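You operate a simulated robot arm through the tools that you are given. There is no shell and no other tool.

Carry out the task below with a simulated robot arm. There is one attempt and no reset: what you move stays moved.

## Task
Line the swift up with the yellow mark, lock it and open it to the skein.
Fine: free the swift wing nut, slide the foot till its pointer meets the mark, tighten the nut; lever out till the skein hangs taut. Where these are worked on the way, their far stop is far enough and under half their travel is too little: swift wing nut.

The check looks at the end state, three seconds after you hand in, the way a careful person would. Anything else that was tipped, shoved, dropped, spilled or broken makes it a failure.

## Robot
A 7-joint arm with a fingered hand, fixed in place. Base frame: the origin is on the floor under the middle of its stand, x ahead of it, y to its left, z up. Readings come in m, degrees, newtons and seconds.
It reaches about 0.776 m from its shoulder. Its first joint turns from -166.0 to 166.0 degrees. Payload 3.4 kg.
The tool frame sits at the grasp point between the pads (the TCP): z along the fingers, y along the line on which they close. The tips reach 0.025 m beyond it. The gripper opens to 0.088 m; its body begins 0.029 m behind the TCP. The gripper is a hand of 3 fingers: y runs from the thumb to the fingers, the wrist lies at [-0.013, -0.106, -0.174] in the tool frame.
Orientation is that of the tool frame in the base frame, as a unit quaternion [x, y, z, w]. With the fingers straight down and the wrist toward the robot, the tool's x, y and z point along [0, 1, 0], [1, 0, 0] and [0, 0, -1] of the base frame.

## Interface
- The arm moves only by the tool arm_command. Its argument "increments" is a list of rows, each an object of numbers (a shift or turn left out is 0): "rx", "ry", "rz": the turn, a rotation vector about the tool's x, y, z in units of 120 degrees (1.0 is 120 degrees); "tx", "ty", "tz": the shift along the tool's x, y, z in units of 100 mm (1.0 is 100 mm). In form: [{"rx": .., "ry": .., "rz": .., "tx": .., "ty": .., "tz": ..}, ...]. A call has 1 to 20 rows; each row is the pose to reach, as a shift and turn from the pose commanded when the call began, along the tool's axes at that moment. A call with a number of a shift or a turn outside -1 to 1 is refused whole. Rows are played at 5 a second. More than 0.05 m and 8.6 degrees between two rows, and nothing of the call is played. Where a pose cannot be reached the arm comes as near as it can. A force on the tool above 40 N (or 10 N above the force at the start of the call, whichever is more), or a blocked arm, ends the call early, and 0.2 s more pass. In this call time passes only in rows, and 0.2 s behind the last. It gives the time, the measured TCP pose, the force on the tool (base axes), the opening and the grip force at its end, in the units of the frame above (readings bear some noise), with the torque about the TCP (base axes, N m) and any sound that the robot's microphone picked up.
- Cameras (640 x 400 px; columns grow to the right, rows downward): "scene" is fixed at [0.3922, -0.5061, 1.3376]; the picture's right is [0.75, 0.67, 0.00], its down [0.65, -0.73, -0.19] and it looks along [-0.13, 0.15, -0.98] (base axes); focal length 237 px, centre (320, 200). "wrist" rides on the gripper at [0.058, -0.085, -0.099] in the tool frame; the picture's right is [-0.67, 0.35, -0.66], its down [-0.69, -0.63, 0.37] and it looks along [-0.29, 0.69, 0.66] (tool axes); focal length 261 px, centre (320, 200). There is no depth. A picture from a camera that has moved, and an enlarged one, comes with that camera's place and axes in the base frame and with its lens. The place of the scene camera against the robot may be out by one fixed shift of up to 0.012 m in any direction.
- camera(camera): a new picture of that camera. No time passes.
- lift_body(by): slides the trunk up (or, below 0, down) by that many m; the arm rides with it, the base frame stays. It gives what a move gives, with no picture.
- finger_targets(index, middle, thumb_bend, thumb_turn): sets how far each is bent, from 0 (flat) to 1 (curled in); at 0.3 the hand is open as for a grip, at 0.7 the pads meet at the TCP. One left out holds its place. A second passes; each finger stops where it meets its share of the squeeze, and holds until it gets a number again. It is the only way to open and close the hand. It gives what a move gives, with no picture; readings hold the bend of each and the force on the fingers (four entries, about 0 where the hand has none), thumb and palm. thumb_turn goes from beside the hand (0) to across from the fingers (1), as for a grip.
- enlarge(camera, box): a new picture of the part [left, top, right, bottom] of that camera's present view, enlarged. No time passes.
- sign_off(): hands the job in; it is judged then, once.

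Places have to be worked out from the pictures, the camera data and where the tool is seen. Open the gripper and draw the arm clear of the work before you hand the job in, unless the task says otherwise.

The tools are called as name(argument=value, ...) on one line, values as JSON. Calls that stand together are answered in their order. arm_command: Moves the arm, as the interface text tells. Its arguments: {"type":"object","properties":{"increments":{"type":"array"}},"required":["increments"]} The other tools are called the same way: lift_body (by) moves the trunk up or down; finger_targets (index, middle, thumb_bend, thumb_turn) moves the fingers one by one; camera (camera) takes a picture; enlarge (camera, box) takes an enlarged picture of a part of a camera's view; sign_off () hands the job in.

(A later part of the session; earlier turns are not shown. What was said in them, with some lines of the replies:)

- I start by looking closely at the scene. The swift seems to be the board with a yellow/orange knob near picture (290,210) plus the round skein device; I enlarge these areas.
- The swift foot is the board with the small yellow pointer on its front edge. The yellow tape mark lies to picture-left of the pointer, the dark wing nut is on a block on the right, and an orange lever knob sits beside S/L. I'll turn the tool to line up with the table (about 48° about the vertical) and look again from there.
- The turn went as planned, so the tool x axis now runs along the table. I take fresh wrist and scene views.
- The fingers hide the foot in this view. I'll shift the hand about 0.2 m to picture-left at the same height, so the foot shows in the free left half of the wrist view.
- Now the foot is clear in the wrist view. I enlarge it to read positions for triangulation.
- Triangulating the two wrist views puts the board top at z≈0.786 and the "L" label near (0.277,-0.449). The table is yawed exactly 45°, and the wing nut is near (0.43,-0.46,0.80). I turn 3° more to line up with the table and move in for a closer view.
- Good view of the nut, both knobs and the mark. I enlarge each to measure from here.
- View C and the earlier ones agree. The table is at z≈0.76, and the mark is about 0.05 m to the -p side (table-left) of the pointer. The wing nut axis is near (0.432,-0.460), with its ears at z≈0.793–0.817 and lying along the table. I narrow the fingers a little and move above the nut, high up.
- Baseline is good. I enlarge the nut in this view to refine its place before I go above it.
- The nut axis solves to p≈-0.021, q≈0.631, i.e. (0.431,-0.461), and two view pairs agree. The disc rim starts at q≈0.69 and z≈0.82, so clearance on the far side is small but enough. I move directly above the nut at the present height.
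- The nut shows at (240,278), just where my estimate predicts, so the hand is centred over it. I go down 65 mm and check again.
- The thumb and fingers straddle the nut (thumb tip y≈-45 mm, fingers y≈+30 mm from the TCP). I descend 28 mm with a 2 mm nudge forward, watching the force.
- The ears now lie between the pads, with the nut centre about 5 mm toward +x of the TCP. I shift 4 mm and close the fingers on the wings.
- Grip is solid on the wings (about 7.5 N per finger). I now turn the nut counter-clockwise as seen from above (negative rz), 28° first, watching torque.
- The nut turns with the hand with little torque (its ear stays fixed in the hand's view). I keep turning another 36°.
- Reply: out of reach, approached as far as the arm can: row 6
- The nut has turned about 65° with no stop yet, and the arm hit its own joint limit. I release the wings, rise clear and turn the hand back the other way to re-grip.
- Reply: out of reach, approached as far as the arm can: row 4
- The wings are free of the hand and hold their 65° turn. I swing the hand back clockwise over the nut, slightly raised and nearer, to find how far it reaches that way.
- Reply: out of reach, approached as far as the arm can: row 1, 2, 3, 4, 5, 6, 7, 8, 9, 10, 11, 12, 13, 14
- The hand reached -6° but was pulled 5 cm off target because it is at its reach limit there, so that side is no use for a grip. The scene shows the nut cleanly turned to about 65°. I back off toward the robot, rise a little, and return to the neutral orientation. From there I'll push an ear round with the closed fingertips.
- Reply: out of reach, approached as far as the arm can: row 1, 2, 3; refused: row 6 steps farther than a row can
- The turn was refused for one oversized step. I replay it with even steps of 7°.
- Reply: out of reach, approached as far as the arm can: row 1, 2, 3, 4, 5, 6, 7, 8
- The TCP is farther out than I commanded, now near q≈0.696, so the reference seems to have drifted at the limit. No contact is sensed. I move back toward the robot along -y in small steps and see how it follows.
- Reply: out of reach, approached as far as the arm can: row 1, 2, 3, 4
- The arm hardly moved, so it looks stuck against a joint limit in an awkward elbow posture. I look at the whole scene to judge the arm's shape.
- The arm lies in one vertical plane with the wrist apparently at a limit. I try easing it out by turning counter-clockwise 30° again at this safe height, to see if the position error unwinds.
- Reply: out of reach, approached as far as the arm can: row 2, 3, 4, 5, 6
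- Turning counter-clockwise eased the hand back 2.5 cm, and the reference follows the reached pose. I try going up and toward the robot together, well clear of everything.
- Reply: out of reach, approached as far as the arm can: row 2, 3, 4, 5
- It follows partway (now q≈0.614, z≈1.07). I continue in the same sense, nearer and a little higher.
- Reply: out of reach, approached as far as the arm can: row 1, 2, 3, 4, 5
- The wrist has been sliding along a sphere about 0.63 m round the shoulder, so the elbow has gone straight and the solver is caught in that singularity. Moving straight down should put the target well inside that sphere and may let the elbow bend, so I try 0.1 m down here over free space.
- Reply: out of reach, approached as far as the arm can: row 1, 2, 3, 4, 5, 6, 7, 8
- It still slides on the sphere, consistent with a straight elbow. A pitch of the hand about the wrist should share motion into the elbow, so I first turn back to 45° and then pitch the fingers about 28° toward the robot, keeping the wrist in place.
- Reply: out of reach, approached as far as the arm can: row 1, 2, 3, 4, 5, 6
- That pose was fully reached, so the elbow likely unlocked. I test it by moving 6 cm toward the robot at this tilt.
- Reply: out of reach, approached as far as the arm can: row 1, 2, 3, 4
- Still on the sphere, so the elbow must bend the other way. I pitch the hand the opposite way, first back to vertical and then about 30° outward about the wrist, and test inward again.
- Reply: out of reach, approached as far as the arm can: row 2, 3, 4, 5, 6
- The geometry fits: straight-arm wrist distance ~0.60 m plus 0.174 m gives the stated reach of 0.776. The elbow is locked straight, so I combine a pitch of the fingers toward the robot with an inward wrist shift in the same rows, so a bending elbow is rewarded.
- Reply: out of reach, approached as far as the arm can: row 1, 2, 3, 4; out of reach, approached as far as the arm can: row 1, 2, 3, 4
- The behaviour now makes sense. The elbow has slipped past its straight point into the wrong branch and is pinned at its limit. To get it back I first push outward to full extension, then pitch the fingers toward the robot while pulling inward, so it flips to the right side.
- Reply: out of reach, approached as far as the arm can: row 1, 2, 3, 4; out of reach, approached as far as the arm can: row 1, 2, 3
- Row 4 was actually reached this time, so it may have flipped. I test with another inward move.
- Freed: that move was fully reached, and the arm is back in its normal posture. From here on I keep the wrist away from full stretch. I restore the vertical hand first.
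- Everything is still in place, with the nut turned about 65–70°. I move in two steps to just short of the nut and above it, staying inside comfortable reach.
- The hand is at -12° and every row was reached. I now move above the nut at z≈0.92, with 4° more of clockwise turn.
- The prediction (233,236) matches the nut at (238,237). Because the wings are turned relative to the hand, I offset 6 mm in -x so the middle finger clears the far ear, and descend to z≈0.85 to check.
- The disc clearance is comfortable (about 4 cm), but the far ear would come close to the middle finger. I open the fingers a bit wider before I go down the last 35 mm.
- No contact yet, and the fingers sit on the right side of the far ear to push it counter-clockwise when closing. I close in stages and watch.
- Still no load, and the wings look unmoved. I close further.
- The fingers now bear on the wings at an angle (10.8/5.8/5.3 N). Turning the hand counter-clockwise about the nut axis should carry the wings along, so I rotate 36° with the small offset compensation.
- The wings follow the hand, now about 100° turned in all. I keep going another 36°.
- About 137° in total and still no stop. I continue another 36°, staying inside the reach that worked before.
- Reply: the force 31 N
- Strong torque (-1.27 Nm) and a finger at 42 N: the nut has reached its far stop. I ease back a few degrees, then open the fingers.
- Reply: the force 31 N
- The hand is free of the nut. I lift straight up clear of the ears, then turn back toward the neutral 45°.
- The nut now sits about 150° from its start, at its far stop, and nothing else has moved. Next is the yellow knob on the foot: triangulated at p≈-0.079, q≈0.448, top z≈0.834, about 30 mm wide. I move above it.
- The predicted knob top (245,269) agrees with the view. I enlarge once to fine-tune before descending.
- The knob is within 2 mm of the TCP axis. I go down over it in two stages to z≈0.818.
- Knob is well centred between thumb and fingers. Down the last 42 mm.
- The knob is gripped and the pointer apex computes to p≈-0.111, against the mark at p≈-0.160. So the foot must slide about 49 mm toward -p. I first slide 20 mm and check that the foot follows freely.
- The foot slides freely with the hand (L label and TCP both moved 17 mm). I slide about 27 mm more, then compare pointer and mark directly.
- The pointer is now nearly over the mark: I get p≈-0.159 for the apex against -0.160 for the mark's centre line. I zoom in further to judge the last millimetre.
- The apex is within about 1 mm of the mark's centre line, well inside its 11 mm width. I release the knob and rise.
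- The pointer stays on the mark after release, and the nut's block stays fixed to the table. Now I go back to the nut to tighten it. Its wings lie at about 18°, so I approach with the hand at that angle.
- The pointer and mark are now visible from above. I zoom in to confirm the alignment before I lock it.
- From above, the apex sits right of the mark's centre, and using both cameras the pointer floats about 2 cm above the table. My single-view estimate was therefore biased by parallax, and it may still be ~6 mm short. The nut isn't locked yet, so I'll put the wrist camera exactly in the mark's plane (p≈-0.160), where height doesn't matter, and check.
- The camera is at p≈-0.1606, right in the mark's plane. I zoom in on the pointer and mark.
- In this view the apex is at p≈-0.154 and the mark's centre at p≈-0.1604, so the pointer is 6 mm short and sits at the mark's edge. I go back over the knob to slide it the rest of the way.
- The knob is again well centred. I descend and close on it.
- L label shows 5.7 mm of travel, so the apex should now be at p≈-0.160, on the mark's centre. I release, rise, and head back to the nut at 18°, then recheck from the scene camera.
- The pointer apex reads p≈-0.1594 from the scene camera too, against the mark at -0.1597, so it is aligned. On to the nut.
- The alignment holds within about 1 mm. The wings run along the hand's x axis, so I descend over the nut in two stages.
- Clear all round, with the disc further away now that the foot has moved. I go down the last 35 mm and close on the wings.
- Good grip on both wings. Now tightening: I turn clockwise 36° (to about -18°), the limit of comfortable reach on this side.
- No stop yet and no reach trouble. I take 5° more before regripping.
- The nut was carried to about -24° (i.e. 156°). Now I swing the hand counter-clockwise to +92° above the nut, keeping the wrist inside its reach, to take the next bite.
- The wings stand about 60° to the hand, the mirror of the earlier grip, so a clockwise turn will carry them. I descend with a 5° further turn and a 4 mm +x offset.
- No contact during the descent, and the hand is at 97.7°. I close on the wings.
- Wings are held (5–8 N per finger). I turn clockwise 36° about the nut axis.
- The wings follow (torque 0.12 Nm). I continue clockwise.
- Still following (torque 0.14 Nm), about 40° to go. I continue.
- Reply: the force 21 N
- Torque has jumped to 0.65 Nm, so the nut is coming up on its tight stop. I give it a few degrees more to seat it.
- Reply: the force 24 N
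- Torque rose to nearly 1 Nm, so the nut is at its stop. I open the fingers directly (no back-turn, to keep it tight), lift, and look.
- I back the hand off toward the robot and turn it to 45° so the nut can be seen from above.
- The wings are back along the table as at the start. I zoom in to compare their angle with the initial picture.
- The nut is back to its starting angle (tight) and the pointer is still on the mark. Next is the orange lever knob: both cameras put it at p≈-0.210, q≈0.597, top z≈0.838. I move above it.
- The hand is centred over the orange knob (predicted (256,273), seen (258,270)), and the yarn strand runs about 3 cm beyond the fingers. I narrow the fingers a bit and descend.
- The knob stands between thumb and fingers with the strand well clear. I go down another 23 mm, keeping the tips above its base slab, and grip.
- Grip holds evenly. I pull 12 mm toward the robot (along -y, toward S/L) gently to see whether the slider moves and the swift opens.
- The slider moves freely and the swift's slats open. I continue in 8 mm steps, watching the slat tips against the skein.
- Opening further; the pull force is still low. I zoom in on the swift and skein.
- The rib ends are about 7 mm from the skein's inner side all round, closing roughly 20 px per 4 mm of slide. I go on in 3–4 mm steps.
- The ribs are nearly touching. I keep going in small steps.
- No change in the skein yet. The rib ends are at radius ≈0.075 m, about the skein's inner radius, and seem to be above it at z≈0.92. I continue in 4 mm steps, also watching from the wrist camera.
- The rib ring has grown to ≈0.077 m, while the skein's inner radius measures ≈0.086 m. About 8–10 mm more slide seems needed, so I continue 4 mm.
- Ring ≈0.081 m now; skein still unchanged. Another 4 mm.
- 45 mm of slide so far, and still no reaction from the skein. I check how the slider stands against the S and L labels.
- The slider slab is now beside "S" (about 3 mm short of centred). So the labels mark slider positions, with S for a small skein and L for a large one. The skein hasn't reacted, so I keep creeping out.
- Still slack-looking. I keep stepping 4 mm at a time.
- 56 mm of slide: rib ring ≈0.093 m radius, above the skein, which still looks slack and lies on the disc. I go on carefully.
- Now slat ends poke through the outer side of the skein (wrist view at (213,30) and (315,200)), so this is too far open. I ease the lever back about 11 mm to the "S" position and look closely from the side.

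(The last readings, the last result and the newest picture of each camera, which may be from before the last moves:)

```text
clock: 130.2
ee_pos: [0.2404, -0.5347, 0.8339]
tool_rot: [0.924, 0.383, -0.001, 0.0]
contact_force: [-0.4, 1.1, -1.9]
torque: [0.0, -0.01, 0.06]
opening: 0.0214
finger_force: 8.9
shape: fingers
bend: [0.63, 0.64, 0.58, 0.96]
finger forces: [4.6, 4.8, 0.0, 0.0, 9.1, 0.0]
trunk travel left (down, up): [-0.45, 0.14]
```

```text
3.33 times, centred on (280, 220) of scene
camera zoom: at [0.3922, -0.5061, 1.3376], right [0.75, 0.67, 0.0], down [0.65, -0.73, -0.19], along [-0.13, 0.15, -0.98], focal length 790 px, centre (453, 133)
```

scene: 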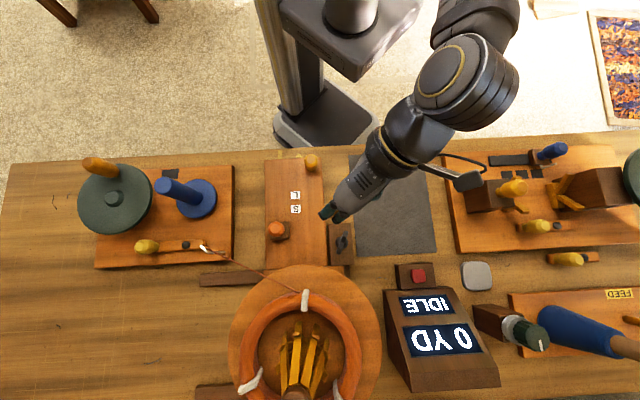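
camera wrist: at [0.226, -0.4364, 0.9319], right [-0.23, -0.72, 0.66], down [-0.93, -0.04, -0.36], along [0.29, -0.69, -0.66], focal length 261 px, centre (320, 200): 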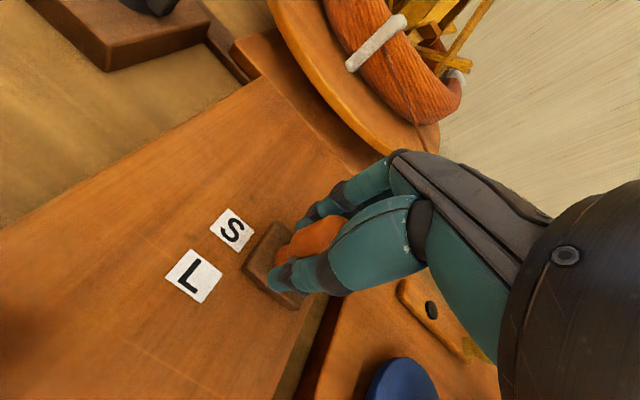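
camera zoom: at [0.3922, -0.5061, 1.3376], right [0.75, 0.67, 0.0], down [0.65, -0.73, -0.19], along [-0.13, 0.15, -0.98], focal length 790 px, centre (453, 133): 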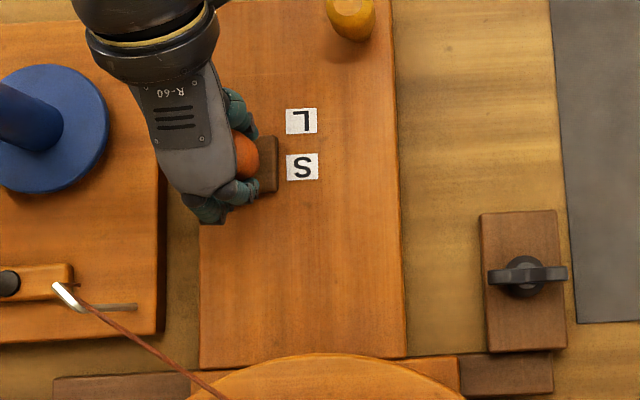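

At the S position nothing pokes through. To judge tautness I release the knob (watching that the slider stays), rise, and take a side view of the swift with the camera tilted up.

finger_targets(index=0.4, middle=0.4, thumb_bend=0.36)

arm_command(increments=[{"tz": -0.2}, {"tz": -0.4}, {"tz": -0.6}, {"tz": -0.8}, {"tz": -1.0}])

arm_command(increments=[{"tx": 0.15, "ty": -0.12, "tz": -0.1, "rz": 0.05}, {"tx": 0.3, "ty": -0.24, "tz": -0.2, "rz": 0.1}, {"tx": 0.45, "ty": -0.36, "tz": -0.3, "rz": 0.15}, {"tx": 0.6, "ty": -0.48, "tz": -0.4, "rz": 0.2}, {"tx": 0.67, "ty": -0.58, "tz": -0.45, "rz": 0.25}, {"tx": 0.67, "ty": -0.58, "tz": -0.45, "rz": 0.25}])

arm_command(increments=[{"rx": -0.06}, {"rx": -0.12}, {"rx": -0.18}, {"rx": -0.25}, {"rx": -0.25}])

camera(camera="wrist")

camera(camera="scene")

```text
clock: 131.2
ee_pos: [0.2409, -0.5329, 0.8342]
tool_rot: [0.924, 0.384, 0.0, 0.0]
contact_force: [-0.6, -0.7, 0.5]
torque: [-0.01, 0.02, -0.01]
opening: 0.0673
finger_force: 0.1
shape: fingers
bend: [0.4, 0.4, 0.36, 0.97]
finger forces: [0.0, 0.0, 0.0, 0.0, 0.0, 0.0]
trunk travel left (down, up): [-0.45, 0.14]
```

```text
clock: 132.4
ee_pos: [0.2404, -0.5347, 0.9328]
tool_rot: [0.924, 0.383, 0.0, 0.0]
contact_force: [0.6, 0.0, 0.0]
torque: [-0.01, 0.02, -0.02]
opening: 0.0676
finger_force: 0.2
shape: fingers
bend: [0.4, 0.4, 0.36, 0.97]
finger forces: [0.1, 0.0, 0.0, 0.0, 0.1, 0.1]
trunk travel left (down, up): [-0.45, 0.14]
```

```text
clock: 133.8
ee_pos: [0.2464, -0.4462, 0.9782]
tool_rot: [0.991, 0.131, -0.001, -0.001]
contact_force: [0.6, 0.1, -0.2]
torque: [0.03, 0.01, 0.0]
opening: 0.0673
finger_force: 0.1
shape: fingers
bend: [0.4, 0.4, 0.36, 0.97]
finger forces: [0.0, 0.0, 0.0, 0.0, 0.0, 0.0]
trunk travel left (down, up): [-0.45, 0.14]
```

```text
clock: 135.0
ee_pos: [0.24, -0.4475, 0.9783]
tool_rot: [0.964, 0.117, 0.02, 0.239]
contact_force: [0.4, 1.2, 0.1]
torque: [0.01, -0.02, 0.0]
opening: 0.0676
finger_force: 0.0
shape: fingers
bend: [0.4, 0.4, 0.36, 0.97]
finger forces: [0.0, 0.0, 0.0, 0.0, 0.0, 0.1]
out of reach, approached as far as the arm can: row 4, 5
trunk travel left (down, up): [-0.45, 0.14]
```

```text
taken
camera wrist: at [0.2705, -0.3164, 1.0235], right [-0.64, -0.16, 0.75], down [-0.77, 0.21, -0.6], along [-0.06, -0.96, -0.26], focal length 261 px, centre (320, 200)
```

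wrist: 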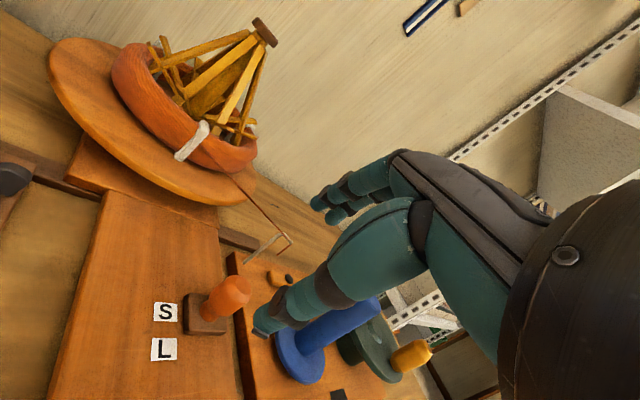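

```text
taken
```

scene: 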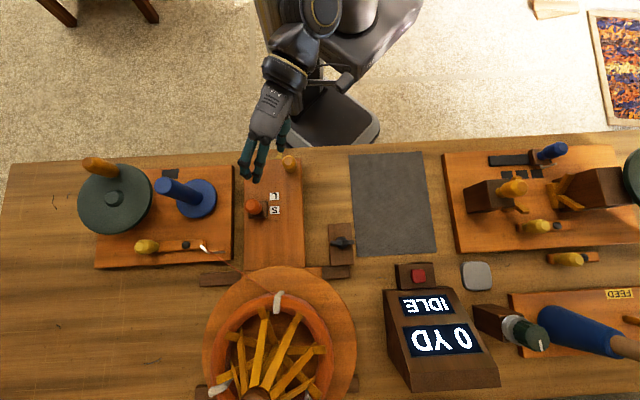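

The slider stayed put and this gives a good side view. I zoom in on the swift and skein.

enlarge(camera="wrist", box=[90, 10, 290, 210])

enlarge(camera="wrist", box=[100, 25, 270, 180])

enlarge(camera="scene", box=[190, 250, 380, 400])

```text
2.00 times, centred on (190, 110) of wrist
camera zoom: at [0.2705, -0.3164, 1.0235], right [-0.64, -0.16, 0.75], down [-0.77, 0.21, -0.6], along [-0.06, -0.96, -0.26], focal length 521 px, centre (580, 380)
```

zoom: 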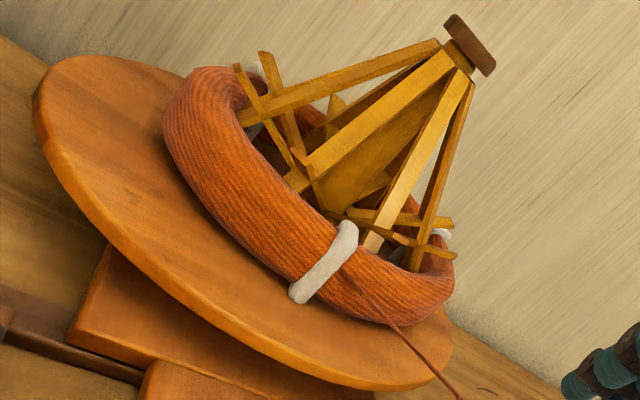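

```text
2.58 times, centred on (185, 102) of wrist
camera zoom: at [0.2705, -0.3164, 1.0235], right [-0.64, -0.16, 0.75], down [-0.77, 0.21, -0.6], along [-0.06, -0.96, -0.26], focal length 673 px, centre (668, 452)
```

zoom: 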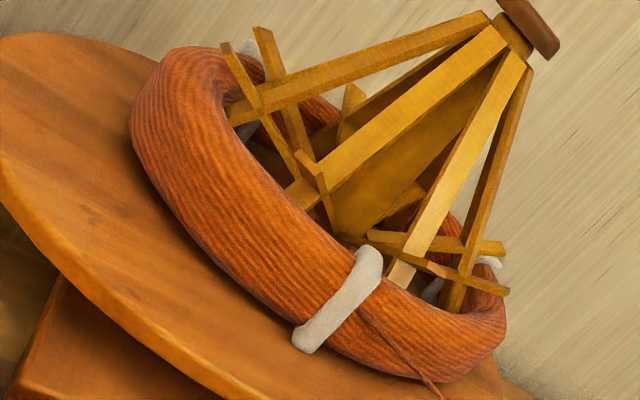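

```text
2.67 times, centred on (285, 325) of scene
camera zoom: at [0.3922, -0.5061, 1.3376], right [0.75, 0.67, 0.0], down [0.65, -0.73, -0.19], along [-0.13, 0.15, -0.98], focal length 632 px, centre (413, -133)
```

zoom: 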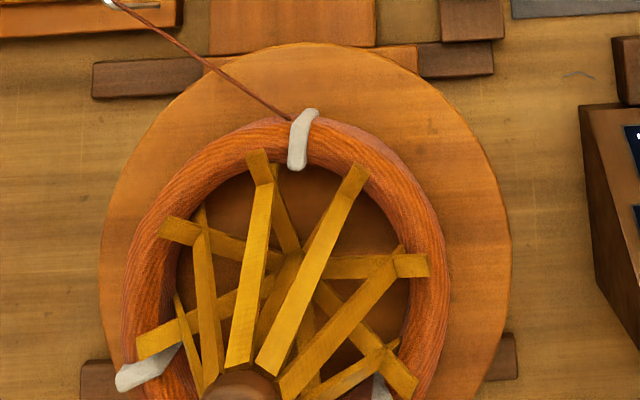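

The side view shows slats reaching down inside the skein, with rib pairs crossing them. I zoom in tighter on both sides to see whether the frame touches the skein's inner wall.

enlarge(camera="wrist", box=[190, 70, 270, 160])

enlarge(camera="wrist", box=[130, 20, 220, 110])

enlarge(camera="scene", box=[225, 285, 335, 395])

```text
4.44 times, centred on (230, 115) of wrist
camera zoom: at [0.2705, -0.3164, 1.0235], right [-0.64, -0.16, 0.75], down [-0.77, 0.21, -0.6], along [-0.06, -0.96, -0.26], focal length 1158 px, centre (720, 578)
```

zoom: 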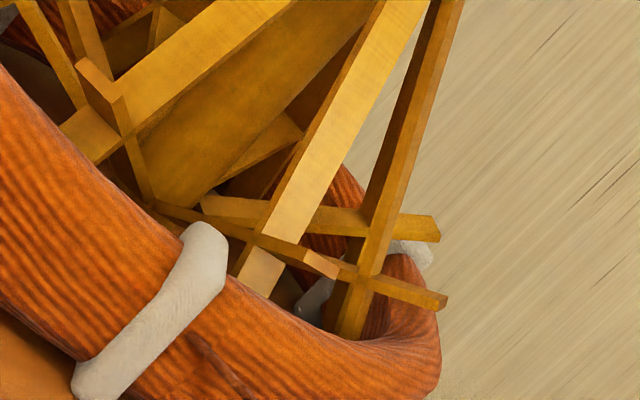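

```text
4.44 times, centred on (175, 65) of wrist
camera zoom: at [0.2705, -0.3164, 1.0235], right [-0.64, -0.16, 0.75], down [-0.77, 0.21, -0.6], along [-0.06, -0.96, -0.26], focal length 1158 px, centre (964, 800)
```

zoom: 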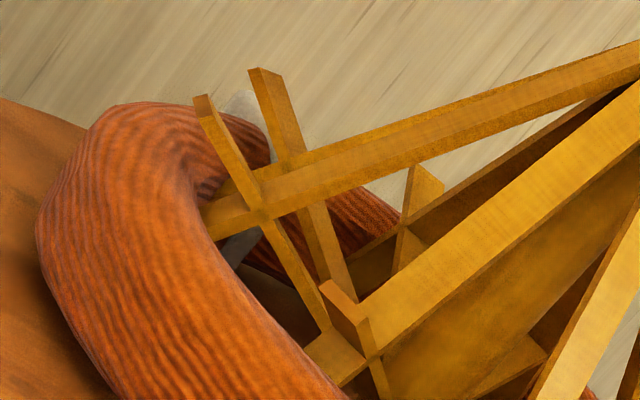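

```text
3.64 times, centred on (280, 340) of scene
camera zoom: at [0.3922, -0.5061, 1.3376], right [0.75, 0.67, 0.0], down [0.65, -0.73, -0.19], along [-0.13, 0.15, -0.98], focal length 862 px, centre (466, -309)
```

zoom: 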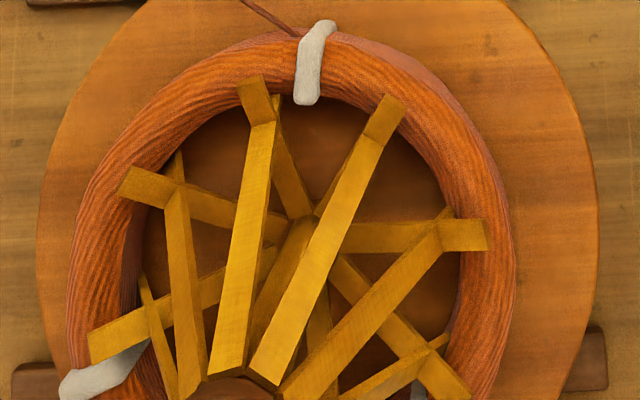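

The picture is clearer now: eight arms, each a slat from the cap crossing a rib from the collar. The crossing V is still inside the skein's inner wall here, and the skein lies slack on the disc, so at S it is not yet held. I bring the hand back upright and over the knob to open further while watching the skein.

arm_command(increments=[{"rx": 0.06}, {"rx": 0.12}, {"rx": 0.18}, {"rx": 0.233}, {"rx": 0.233}])

arm_command(increments=[{"rz": -0.05}, {"rz": -0.1}, {"rz": -0.15}, {"rz": -0.2}, {"rz": -0.25}, {"rz": -0.25}])

camera(camera="wrist")

```text
clock: 136.2
ee_pos: [0.2392, -0.4469, 0.9787]
tool_rot: [0.991, 0.131, 0.002, 0.016]
contact_force: [0.0, -0.3, -1.2]
torque: [-0.01, -0.02, 0.02]
opening: 0.0677
finger_force: 0.0
shape: fingers
bend: [0.4, 0.4, 0.36, 0.98]
finger forces: [0.1, 0.1, 0.0, 0.0, 0.1, 0.0]
out of reach, approached as far as the arm can: row 2, 3
trunk travel left (down, up): [-0.45, 0.14]
```

```text
clock: 137.6
ee_pos: [0.2408, -0.4476, 0.9768]
tool_rot: [0.923, 0.383, -0.003, 0.018]
contact_force: [0.0, -0.3, 1.4]
torque: [-0.03, -0.02, -0.01]
opening: 0.0676
finger_force: 0.0
shape: fingers
bend: [0.4, 0.4, 0.36, 0.98]
finger forces: [0.0, 0.0, 0.0, 0.1, 0.0, 0.0]
trunk travel left (down, up): [-0.45, 0.14]
```

```text
taken
camera wrist: at [0.2217, -0.3442, 1.0719], right [-0.23, -0.7, 0.68], down [-0.93, -0.05, -0.37], along [0.3, -0.71, -0.63], focal length 261 px, centre (320, 200)
```

wrist: 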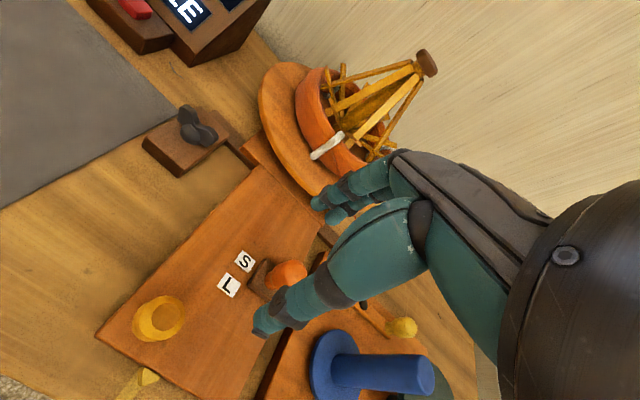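

Back at 45°, with a leftover 2° tilt that I correct while moving over the knob's present place (p≈-0.208, q≈0.548).

arm_command(increments=[{"tx": -0.15, "ty": 0.15, "tz": 0.1, "rx": 0.005}, {"tx": -0.3, "ty": 0.3, "tz": 0.2, "rx": 0.01}, {"tx": -0.45, "ty": 0.45, "tz": 0.3, "rx": 0.017}, {"tx": -0.615, "ty": 0.61, "tz": 0.45, "rx": 0.017}, {"tx": -0.615, "ty": 0.61, "tz": 0.45, "rx": 0.017}])

enlarge(camera="wrist", box=[180, 130, 440, 350])

```text
clock: 138.8
ee_pos: [0.2404, -0.5359, 0.9348]
tool_rot: [0.924, 0.383, -0.01, 0.002]
contact_force: [0.6, 0.1, 0.0]
torque: [-0.02, 0.0, -0.01]
opening: 0.0675
finger_force: 0.0
shape: fingers
bend: [0.4, 0.4, 0.36, 0.98]
finger forces: [0.0, 0.1, 0.0, 0.0, 0.1, 0.0]
trunk travel left (down, up): [-0.45, 0.14]
```

```text
1.82 times, centred on (310, 240) of wrist
camera zoom: at [0.2247, -0.4348, 1.0322], right [-0.22, -0.71, 0.67], down [-0.94, -0.04, -0.35], along [0.28, -0.7, -0.66], focal length 474 px, centre (338, 127)
```

zoom: 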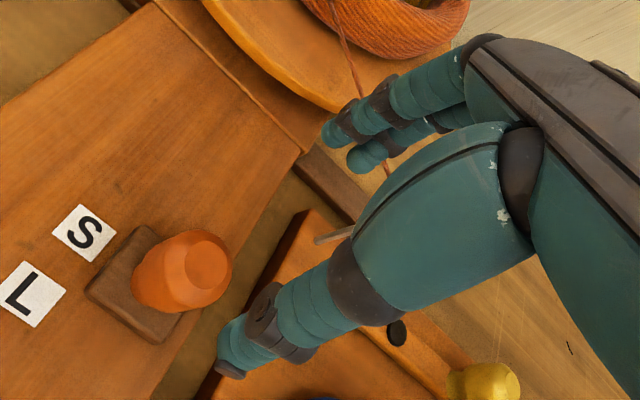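

A small 1.2° roll crept in during the tilt, so I correct it while descending, then check centring.

arm_command(increments=[{"tz": 0.15, "ry": 0.005}, {"tz": 0.3, "ry": 0.0096}, {"tz": 0.45, "ry": 0.0096}, {"tz": 0.6, "ry": 0.0096}, {"tz": 0.7, "ry": 0.0096}, {"tz": 0.7, "ry": 0.0096}])

enlarge(camera="wrist", box=[180, 130, 440, 350])

```text
clock: 140.2
ee_pos: [0.2403, -0.5362, 0.8643]
tool_rot: [0.924, 0.384, 0.0, -0.004]
contact_force: [0.2, 0.8, 0.1]
torque: [0.01, 0.02, 0.01]
opening: 0.0677
finger_force: 0.2
shape: fingers
bend: [0.4, 0.4, 0.36, 0.98]
finger forces: [0.0, 0.0, 0.0, 0.0, 0.0, 0.0]
trunk travel left (down, up): [-0.45, 0.14]
```

```text
1.82 times, centred on (310, 240) of wrist
camera zoom: at [0.2224, -0.4366, 0.9627], right [-0.22, -0.72, 0.65], down [-0.93, -0.04, -0.36], along [0.29, -0.69, -0.67], focal length 474 px, centre (338, 127)
```

zoom: 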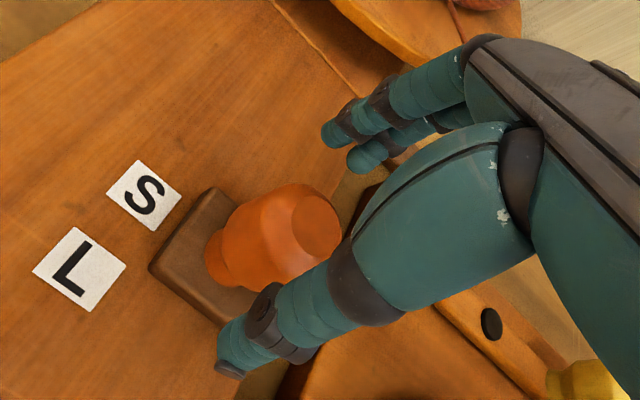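

Centred. Down 30 mm and grip again.

arm_command(increments=[{"tz": 0.1}, {"tz": 0.2}, {"tz": 0.3}, {"tz": 0.3}])

finger_targets(index=0.7, middle=0.7, thumb_bend=0.68)

arm_command(increments=[{"ty": -0.03}, {"ty": -0.06}, {"ty": -0.08}, {"ty": -0.08}])

enlarge(camera="scene", box=[210, 270, 340, 400])

enlarge(camera="wrist", box=[240, 0, 520, 160])

```text
clock: 141.2
ee_pos: [0.2382, -0.5359, 0.8339]
tool_rot: [0.924, 0.383, 0.001, -0.002]
contact_force: [-0.8, 0.3, 0.1]
torque: [0.0, 0.03, -0.01]
opening: 0.0674
finger_force: 0.1
shape: fingers
bend: [0.4, 0.4, 0.36, 0.98]
finger forces: [0.1, 0.0, 0.0, 0.0, 0.1, 0.0]
trunk travel left (down, up): [-0.45, 0.14]
```

```text
clock: 142.2
ee_pos: [0.2387, -0.5358, 0.8341]
tool_rot: [0.924, 0.382, 0.0, -0.003]
contact_force: [-1.0, -0.6, -1.2]
torque: [-0.08, 0.01, 0.11]
opening: 0.0234
finger_force: 9.1
shape: fingers
bend: [0.62, 0.65, 0.57, 0.97]
finger forces: [5.0, 4.2, 0.1, 0.0, 9.4, 0.1]
trunk travel left (down, up): [-0.45, 0.14]
```

```text
clock: 143.2
ee_pos: [0.2333, -0.5308, 0.8345]
tool_rot: [0.924, 0.382, 0.0, -0.004]
contact_force: [1.2, -0.6, -6.1]
torque: [-0.08, -0.04, 0.06]
opening: 0.0235
finger_force: 9.0
shape: fingers
bend: [0.61, 0.65, 0.57, 0.97]
finger forces: [5.8, 3.7, 0.0, 0.0, 8.6, 0.1]
trunk travel left (down, up): [-0.45, 0.14]
```

```text
3.08 times, centred on (275, 335) of scene
camera zoom: at [0.3922, -0.5061, 1.3376], right [0.75, 0.67, 0.0], down [0.65, -0.73, -0.19], along [-0.13, 0.15, -0.98], focal length 729 px, centre (458, -215)
```

zoom: 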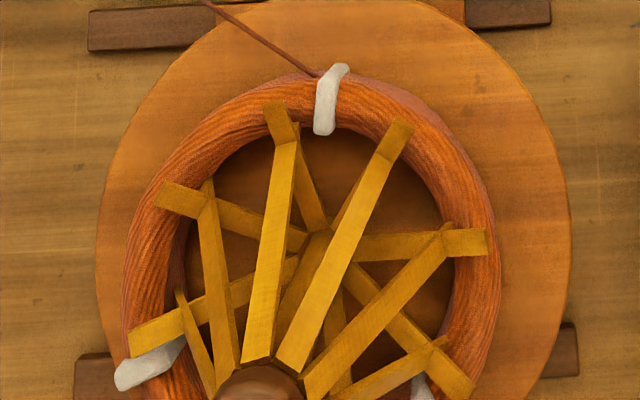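

```text
2.29 times, centred on (380, 80) of wrist
camera zoom: at [0.217, -0.4311, 0.9334], right [-0.22, -0.72, 0.65], down [-0.93, -0.04, -0.36], along [0.29, -0.69, -0.67], focal length 596 px, centre (183, 474)
```

zoom: 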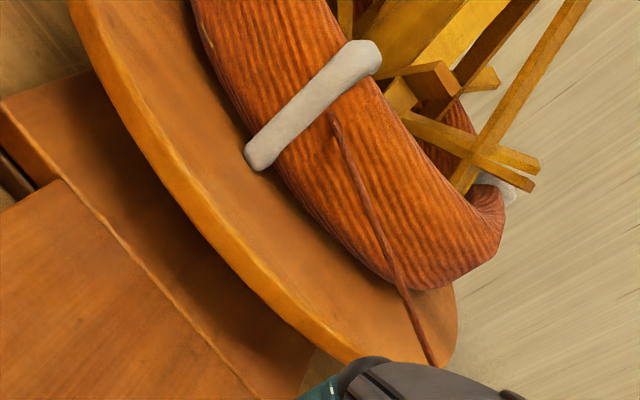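

With both cameras I can now place the frame. The centre is at (-0.158, 0.8205), the arm crossings are at radius 0.071 and z≈0.894, and the slats are at about 0.083 m radius at mid-skein height when the lever is at "S". That is just the skein's inner wall. Here (5 mm past S) slat ends already start to pierce the outside, and L would be far too wide, so this is a small skein: taut at S. I ease the lever back about 5 mm onto S.

arm_command(increments=[{"ty": 0.02}, {"ty": 0.04}, {"ty": 0.048}, {"ty": 0.048}])

enlarge(camera="scene", box=[225, 180, 305, 250])

enlarge(camera="scene", box=[210, 270, 340, 400])

enlarge(camera="wrist", box=[240, 0, 520, 160])

```text
clock: 144.2
ee_pos: [0.2359, -0.5342, 0.8351]
tool_rot: [0.924, 0.382, 0.0, -0.004]
contact_force: [1.2, 2.1, -9.7]
torque: [-0.09, -0.06, 0.03]
opening: 0.0235
finger_force: 8.4
shape: fingers
bend: [0.62, 0.65, 0.57, 0.97]
finger forces: [4.9, 3.0, 0.0, 0.1, 9.9, 0.0]
trunk travel left (down, up): [-0.45, 0.14]
```

```text
5.71 times, centred on (265, 215) of scene
camera zoom: at [0.3922, -0.5061, 1.3376], right [0.75, 0.67, 0.0], down [0.65, -0.73, -0.19], along [-0.13, 0.15, -0.98], focal length 1354 px, centre (634, 114)
```

zoom: 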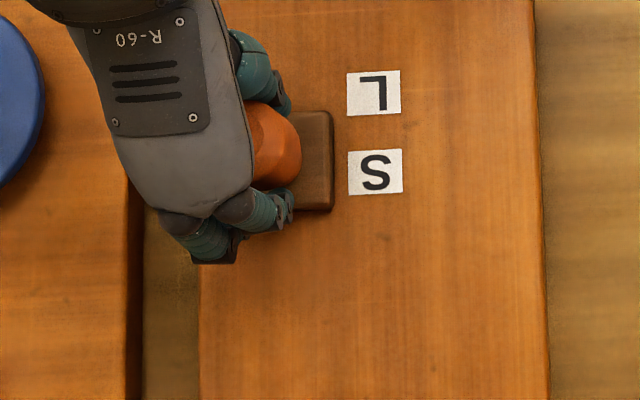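

```text
3.08 times, centred on (275, 335) of scene
camera zoom: at [0.3922, -0.5061, 1.3376], right [0.75, 0.67, 0.0], down [0.65, -0.73, -0.19], along [-0.13, 0.15, -0.98], focal length 729 px, centre (458, -215)
```

zoom: 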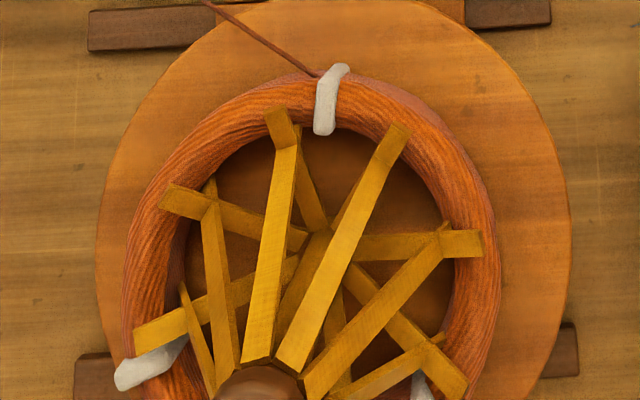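

```text
2.29 times, centred on (380, 80) of wrist
camera zoom: at [0.2195, -0.4345, 0.9337], right [-0.22, -0.72, 0.65], down [-0.93, -0.04, -0.36], along [0.29, -0.69, -0.67], focal length 596 px, centre (183, 474)
```

zoom: 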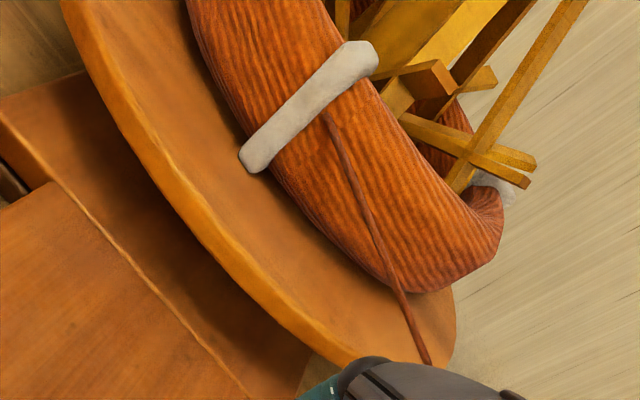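

From the zoom, the slab's centre is now about 5 mm beyond the S label's centre. Rib tips at S come to radius ≈0.087, matching the skein's ring radius (≈0.088), so S fits this skein. I ease the lever back about 4 mm to centre it on S.

arm_command(increments=[{"ty": 0.02}, {"ty": 0.042}, {"ty": 0.042}])

finger_targets(index=0.4, middle=0.4, thumb_bend=0.36)

arm_command(increments=[{"tz": -0.2}, {"tz": -0.4}, {"tz": -0.6}, {"tz": -0.8}, {"tz": -1.0}, {"tz": -1.0}])

arm_command(increments=[{"ty": -0.3, "tz": -0.1}, {"ty": -0.6, "tz": -0.2}, {"ty": -0.9, "tz": -0.3}, {"ty": -1.0, "tz": -0.3}])

enlarge(camera="scene", box=[225, 180, 305, 250])

enlarge(camera="scene", box=[210, 270, 340, 400])

```text
clock: 145.0
ee_pos: [0.24, -0.5373, 0.8346]
tool_rot: [0.924, 0.383, -0.001, -0.004]
contact_force: [-0.6, 1.7, -11.1]
torque: [-0.09, -0.06, 0.04]
opening: 0.0236
finger_force: 9.0
shape: fingers
bend: [0.62, 0.65, 0.57, 0.97]
finger forces: [4.9, 3.1, 0.1, 0.1, 9.6, 0.0]
trunk travel left (down, up): [-0.45, 0.14]
```

```text
clock: 146.0
ee_pos: [0.2399, -0.5372, 0.8351]
tool_rot: [0.924, 0.383, 0.0, -0.003]
contact_force: [0.4, 0.5, 0.0]
torque: [0.0, 0.01, 0.02]
opening: 0.0672
finger_force: 0.1
shape: fingers
bend: [0.4, 0.4, 0.36, 0.97]
finger forces: [0.0, 0.1, 0.0, 0.1, 0.0, 0.0]
trunk travel left (down, up): [-0.45, 0.14]
```

```text
clock: 147.4
ee_pos: [0.2419, -0.5387, 0.9366]
tool_rot: [0.923, 0.384, 0.0, -0.002]
contact_force: [0.6, -0.3, 0.1]
torque: [-0.02, 0.0, 0.0]
opening: 0.0676
finger_force: 0.0
shape: fingers
bend: [0.4, 0.4, 0.36, 0.97]
finger forces: [0.1, 0.0, 0.0, 0.0, 0.0, 0.0]
trunk travel left (down, up): [-0.45, 0.14]
```

```text
clock: 148.4
ee_pos: [0.1699, -0.464, 0.9638]
tool_rot: [0.924, 0.383, 0.0, -0.002]
contact_force: [0.5, -0.4, 0.4]
torque: [0.01, -0.01, -0.02]
opening: 0.0676
finger_force: 0.1
shape: fingers
bend: [0.4, 0.4, 0.36, 0.97]
finger forces: [0.0, 0.0, 0.0, 0.0, 0.1, 0.0]
trunk travel left (down, up): [-0.45, 0.14]
```

```text
5.71 times, centred on (265, 215) of scene
camera zoom: at [0.3922, -0.5061, 1.3376], right [0.75, 0.67, 0.0], down [0.65, -0.73, -0.19], along [-0.13, 0.15, -0.98], focal length 1354 px, centre (634, 114)
```

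zoom: 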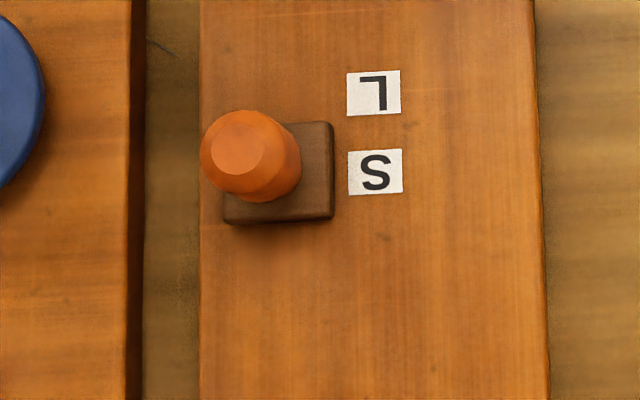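

```text
3.08 times, centred on (275, 335) of scene
camera zoom: at [0.3922, -0.5061, 1.3376], right [0.75, 0.67, 0.0], down [0.65, -0.73, -0.19], along [-0.13, 0.15, -0.98], focal length 729 px, centre (458, -215)
```

zoom: 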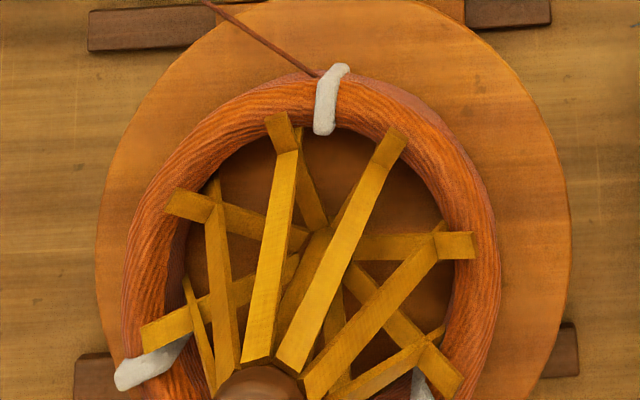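

The slab is now centred on S within about 1 mm, and seen from above the rib tips sit right on the skein's ring line all round. I check the pointer, the nut and the whole scene one last time.

enlarge(camera="scene", box=[255, 135, 335, 185])

enlarge(camera="scene", box=[310, 210, 370, 270])

camera(camera="scene")

camera(camera="wrist")

```text
8.00 times, centred on (295, 160) of scene
camera zoom: at [0.3922, -0.5061, 1.3376], right [0.75, 0.67, 0.0], down [0.65, -0.73, -0.19], along [-0.13, 0.15, -0.98], focal length 1896 px, centre (520, 520)
```

zoom: 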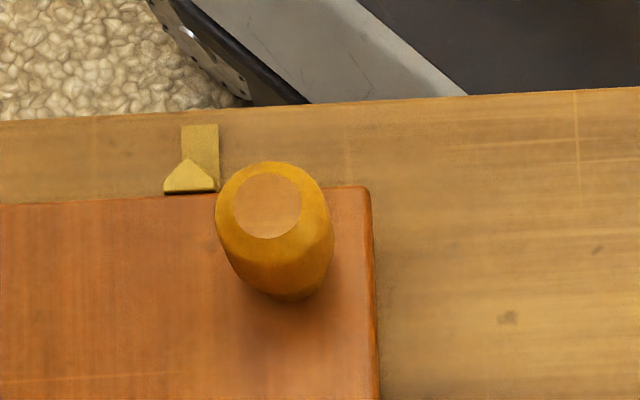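

```text
6.67 times, centred on (340, 240) of scene
camera zoom: at [0.3922, -0.5061, 1.3376], right [0.75, 0.67, 0.0], down [0.65, -0.73, -0.19], along [-0.13, 0.15, -0.98], focal length 1580 px, centre (187, -67)
```

zoom: 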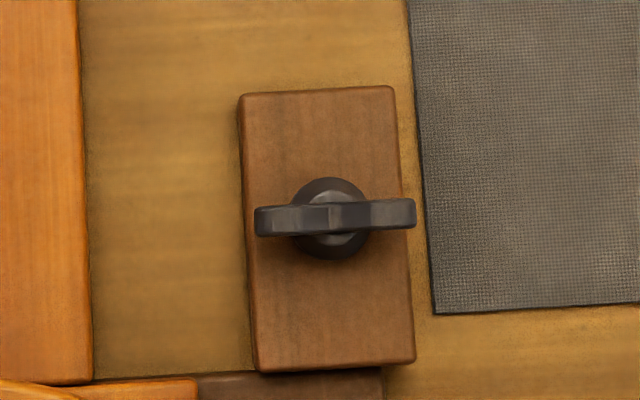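

```text
taken
```

scene: 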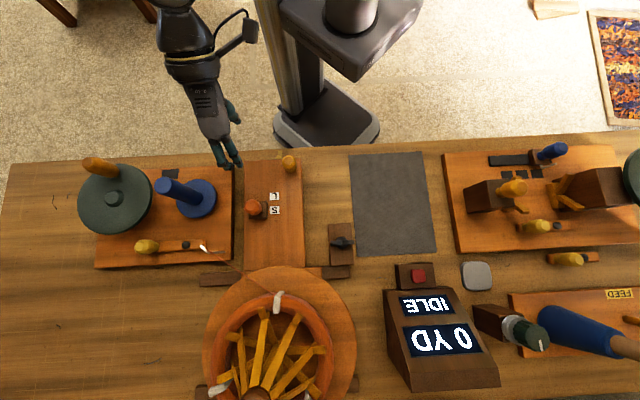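

```text
taken
camera wrist: at [0.1532, -0.3649, 1.0627], right [-0.23, -0.72, 0.65], down [-0.93, -0.04, -0.36], along [0.29, -0.69, -0.67], focal length 261 px, centre (320, 200)
```

wrist: 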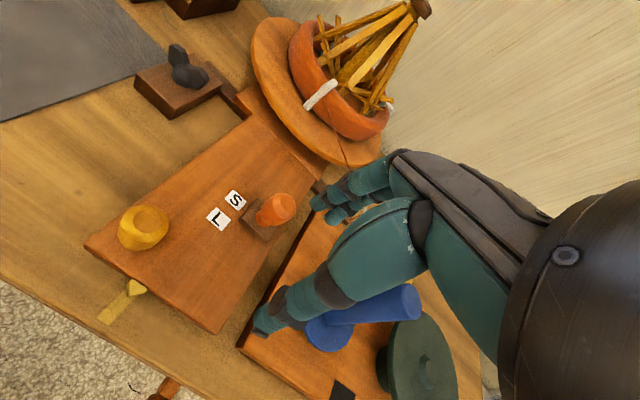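

All looks intact. The wrist camera is near the mark's plane again, so I do one more close check of pointer against mark.

enlarge(camera="wrist", box=[85, 260, 165, 340])

```text
5.00 times, centred on (125, 300) of wrist
camera zoom: at [0.1532, -0.3649, 1.0627], right [-0.23, -0.72, 0.65], down [-0.93, -0.04, -0.36], along [0.29, -0.69, -0.67], focal length 1303 px, centre (1295, -300)
```

zoom: 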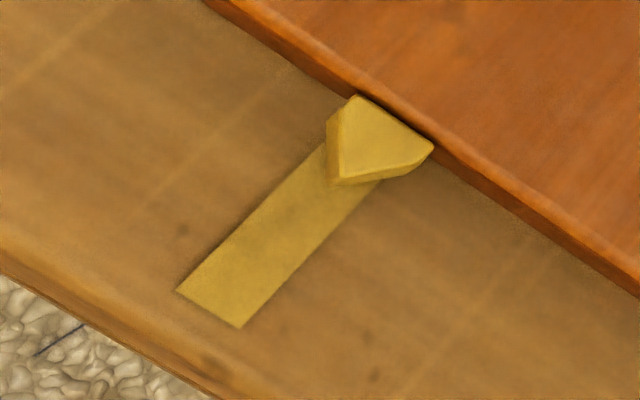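

The apex and the mark's centre line agree to well under 1 mm. I open the hand fully and draw the arm back toward the robot, clear of the work.

finger_targets(index=0.3, middle=0.3, thumb_bend=0.3)

arm_command(increments=[{"tx": 0.15, "ty": -0.2, "tz": -0.15}, {"tx": 0.3, "ty": -0.4, "tz": -0.3}, {"tx": 0.5, "ty": -0.6, "tz": -0.4}, {"tx": 0.7, "ty": -0.8, "tz": -0.5}, {"tx": 0.8, "ty": -0.9, "tz": -0.5}, {"tx": 0.8, "ty": -0.9, "tz": -0.5}])

camera(camera="scene")

enlarge(camera="scene", box=[190, 130, 390, 400])

```text
clock: 149.4
ee_pos: [0.1707, -0.465, 0.964]
tool_rot: [0.924, 0.382, 0.0, -0.003]
contact_force: [-1.5, -0.7, 0.2]
torque: [-0.03, 0.0, 0.0]
opening: 0.0846
finger_force: 0.0
shape: fingers
bend: [0.3, 0.3, 0.3, 0.97]
finger forces: [0.1, 0.0, 0.0, 0.1, 0.1, 0.0]
trunk travel left (down, up): [-0.45, 0.14]
```

```text
clock: 150.8
ee_pos: [0.1624, -0.3464, 1.0155]
tool_rot: [0.924, 0.383, 0.0, -0.003]
contact_force: [0.5, 0.1, 0.6]
torque: [0.04, 0.01, -0.02]
opening: 0.0843
finger_force: 0.0
shape: fingers
bend: [0.3, 0.3, 0.3, 0.97]
finger forces: [0.1, 0.0, 0.0, 0.0, 0.0, 0.1]
trunk travel left (down, up): [-0.45, 0.14]
```

```text
taken
```

scene: 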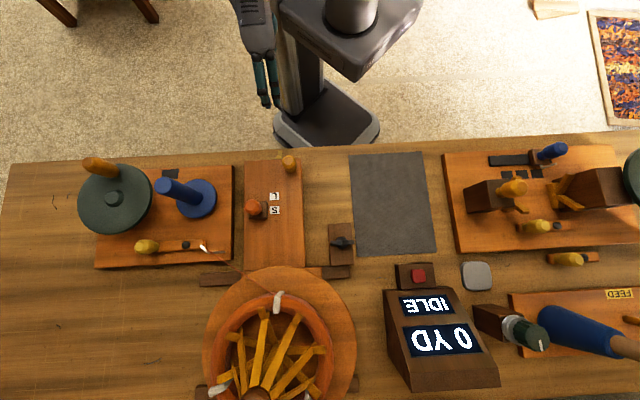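

```text
1.48 times, centred on (290, 265) of scene
camera zoom: at [0.3922, -0.5061, 1.3376], right [0.75, 0.67, 0.0], down [0.65, -0.73, -0.19], along [-0.13, 0.15, -0.98], focal length 351 px, centre (364, 104)
```

zoom: 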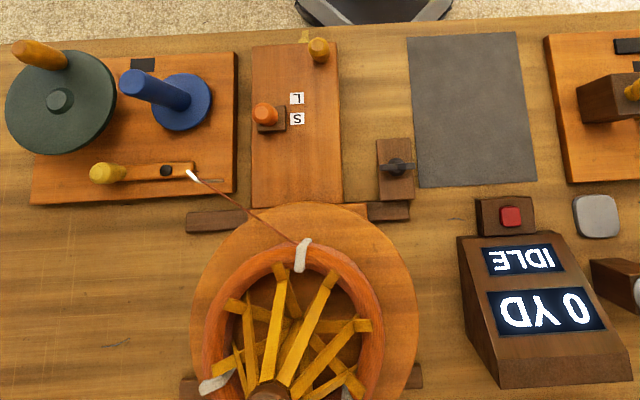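

The arm is clear and the hand is open. The pointer is on the mark, the nut is tight, the lever is on S with the frame on the skein's ring, and nothing else is disturbed. I hand the job in.

sign_off()

```text
The job is handed in.
```

I handed the job in with the swift lined up, locked and opened. I judged where the skein is taut from the pictures, so that step is the least certain.

- **Wing nut:** I turned it about 150° counter-clockwise to its far stop before sliding the foot. Afterwards I tightened it back to its starting stop, with nearly 1 Nm on it at the end.
- **Foot:** I slid it about 50 mm by the yellow knob. In the last close-up the pointer tip and the middle of the yellow mark agreed to well under 1 mm.
- **Lever:** It sits on the "S" label, within about 1 mm. The skein showed no visible change at any opening, so I chose S because the rib tips lie on the skein's ring there. I opened it to about 13 mm past S along the way. The slat ends began to poke through the outside of the skein, so I eased it back.

While I was turning the nut, the arm got stuck at full stretch. I freed it in the air above the table, and no contact force showed. Nothing else looked moved or damaged in the final pictures. The hand is open and the arm is drawn back toward the robot.
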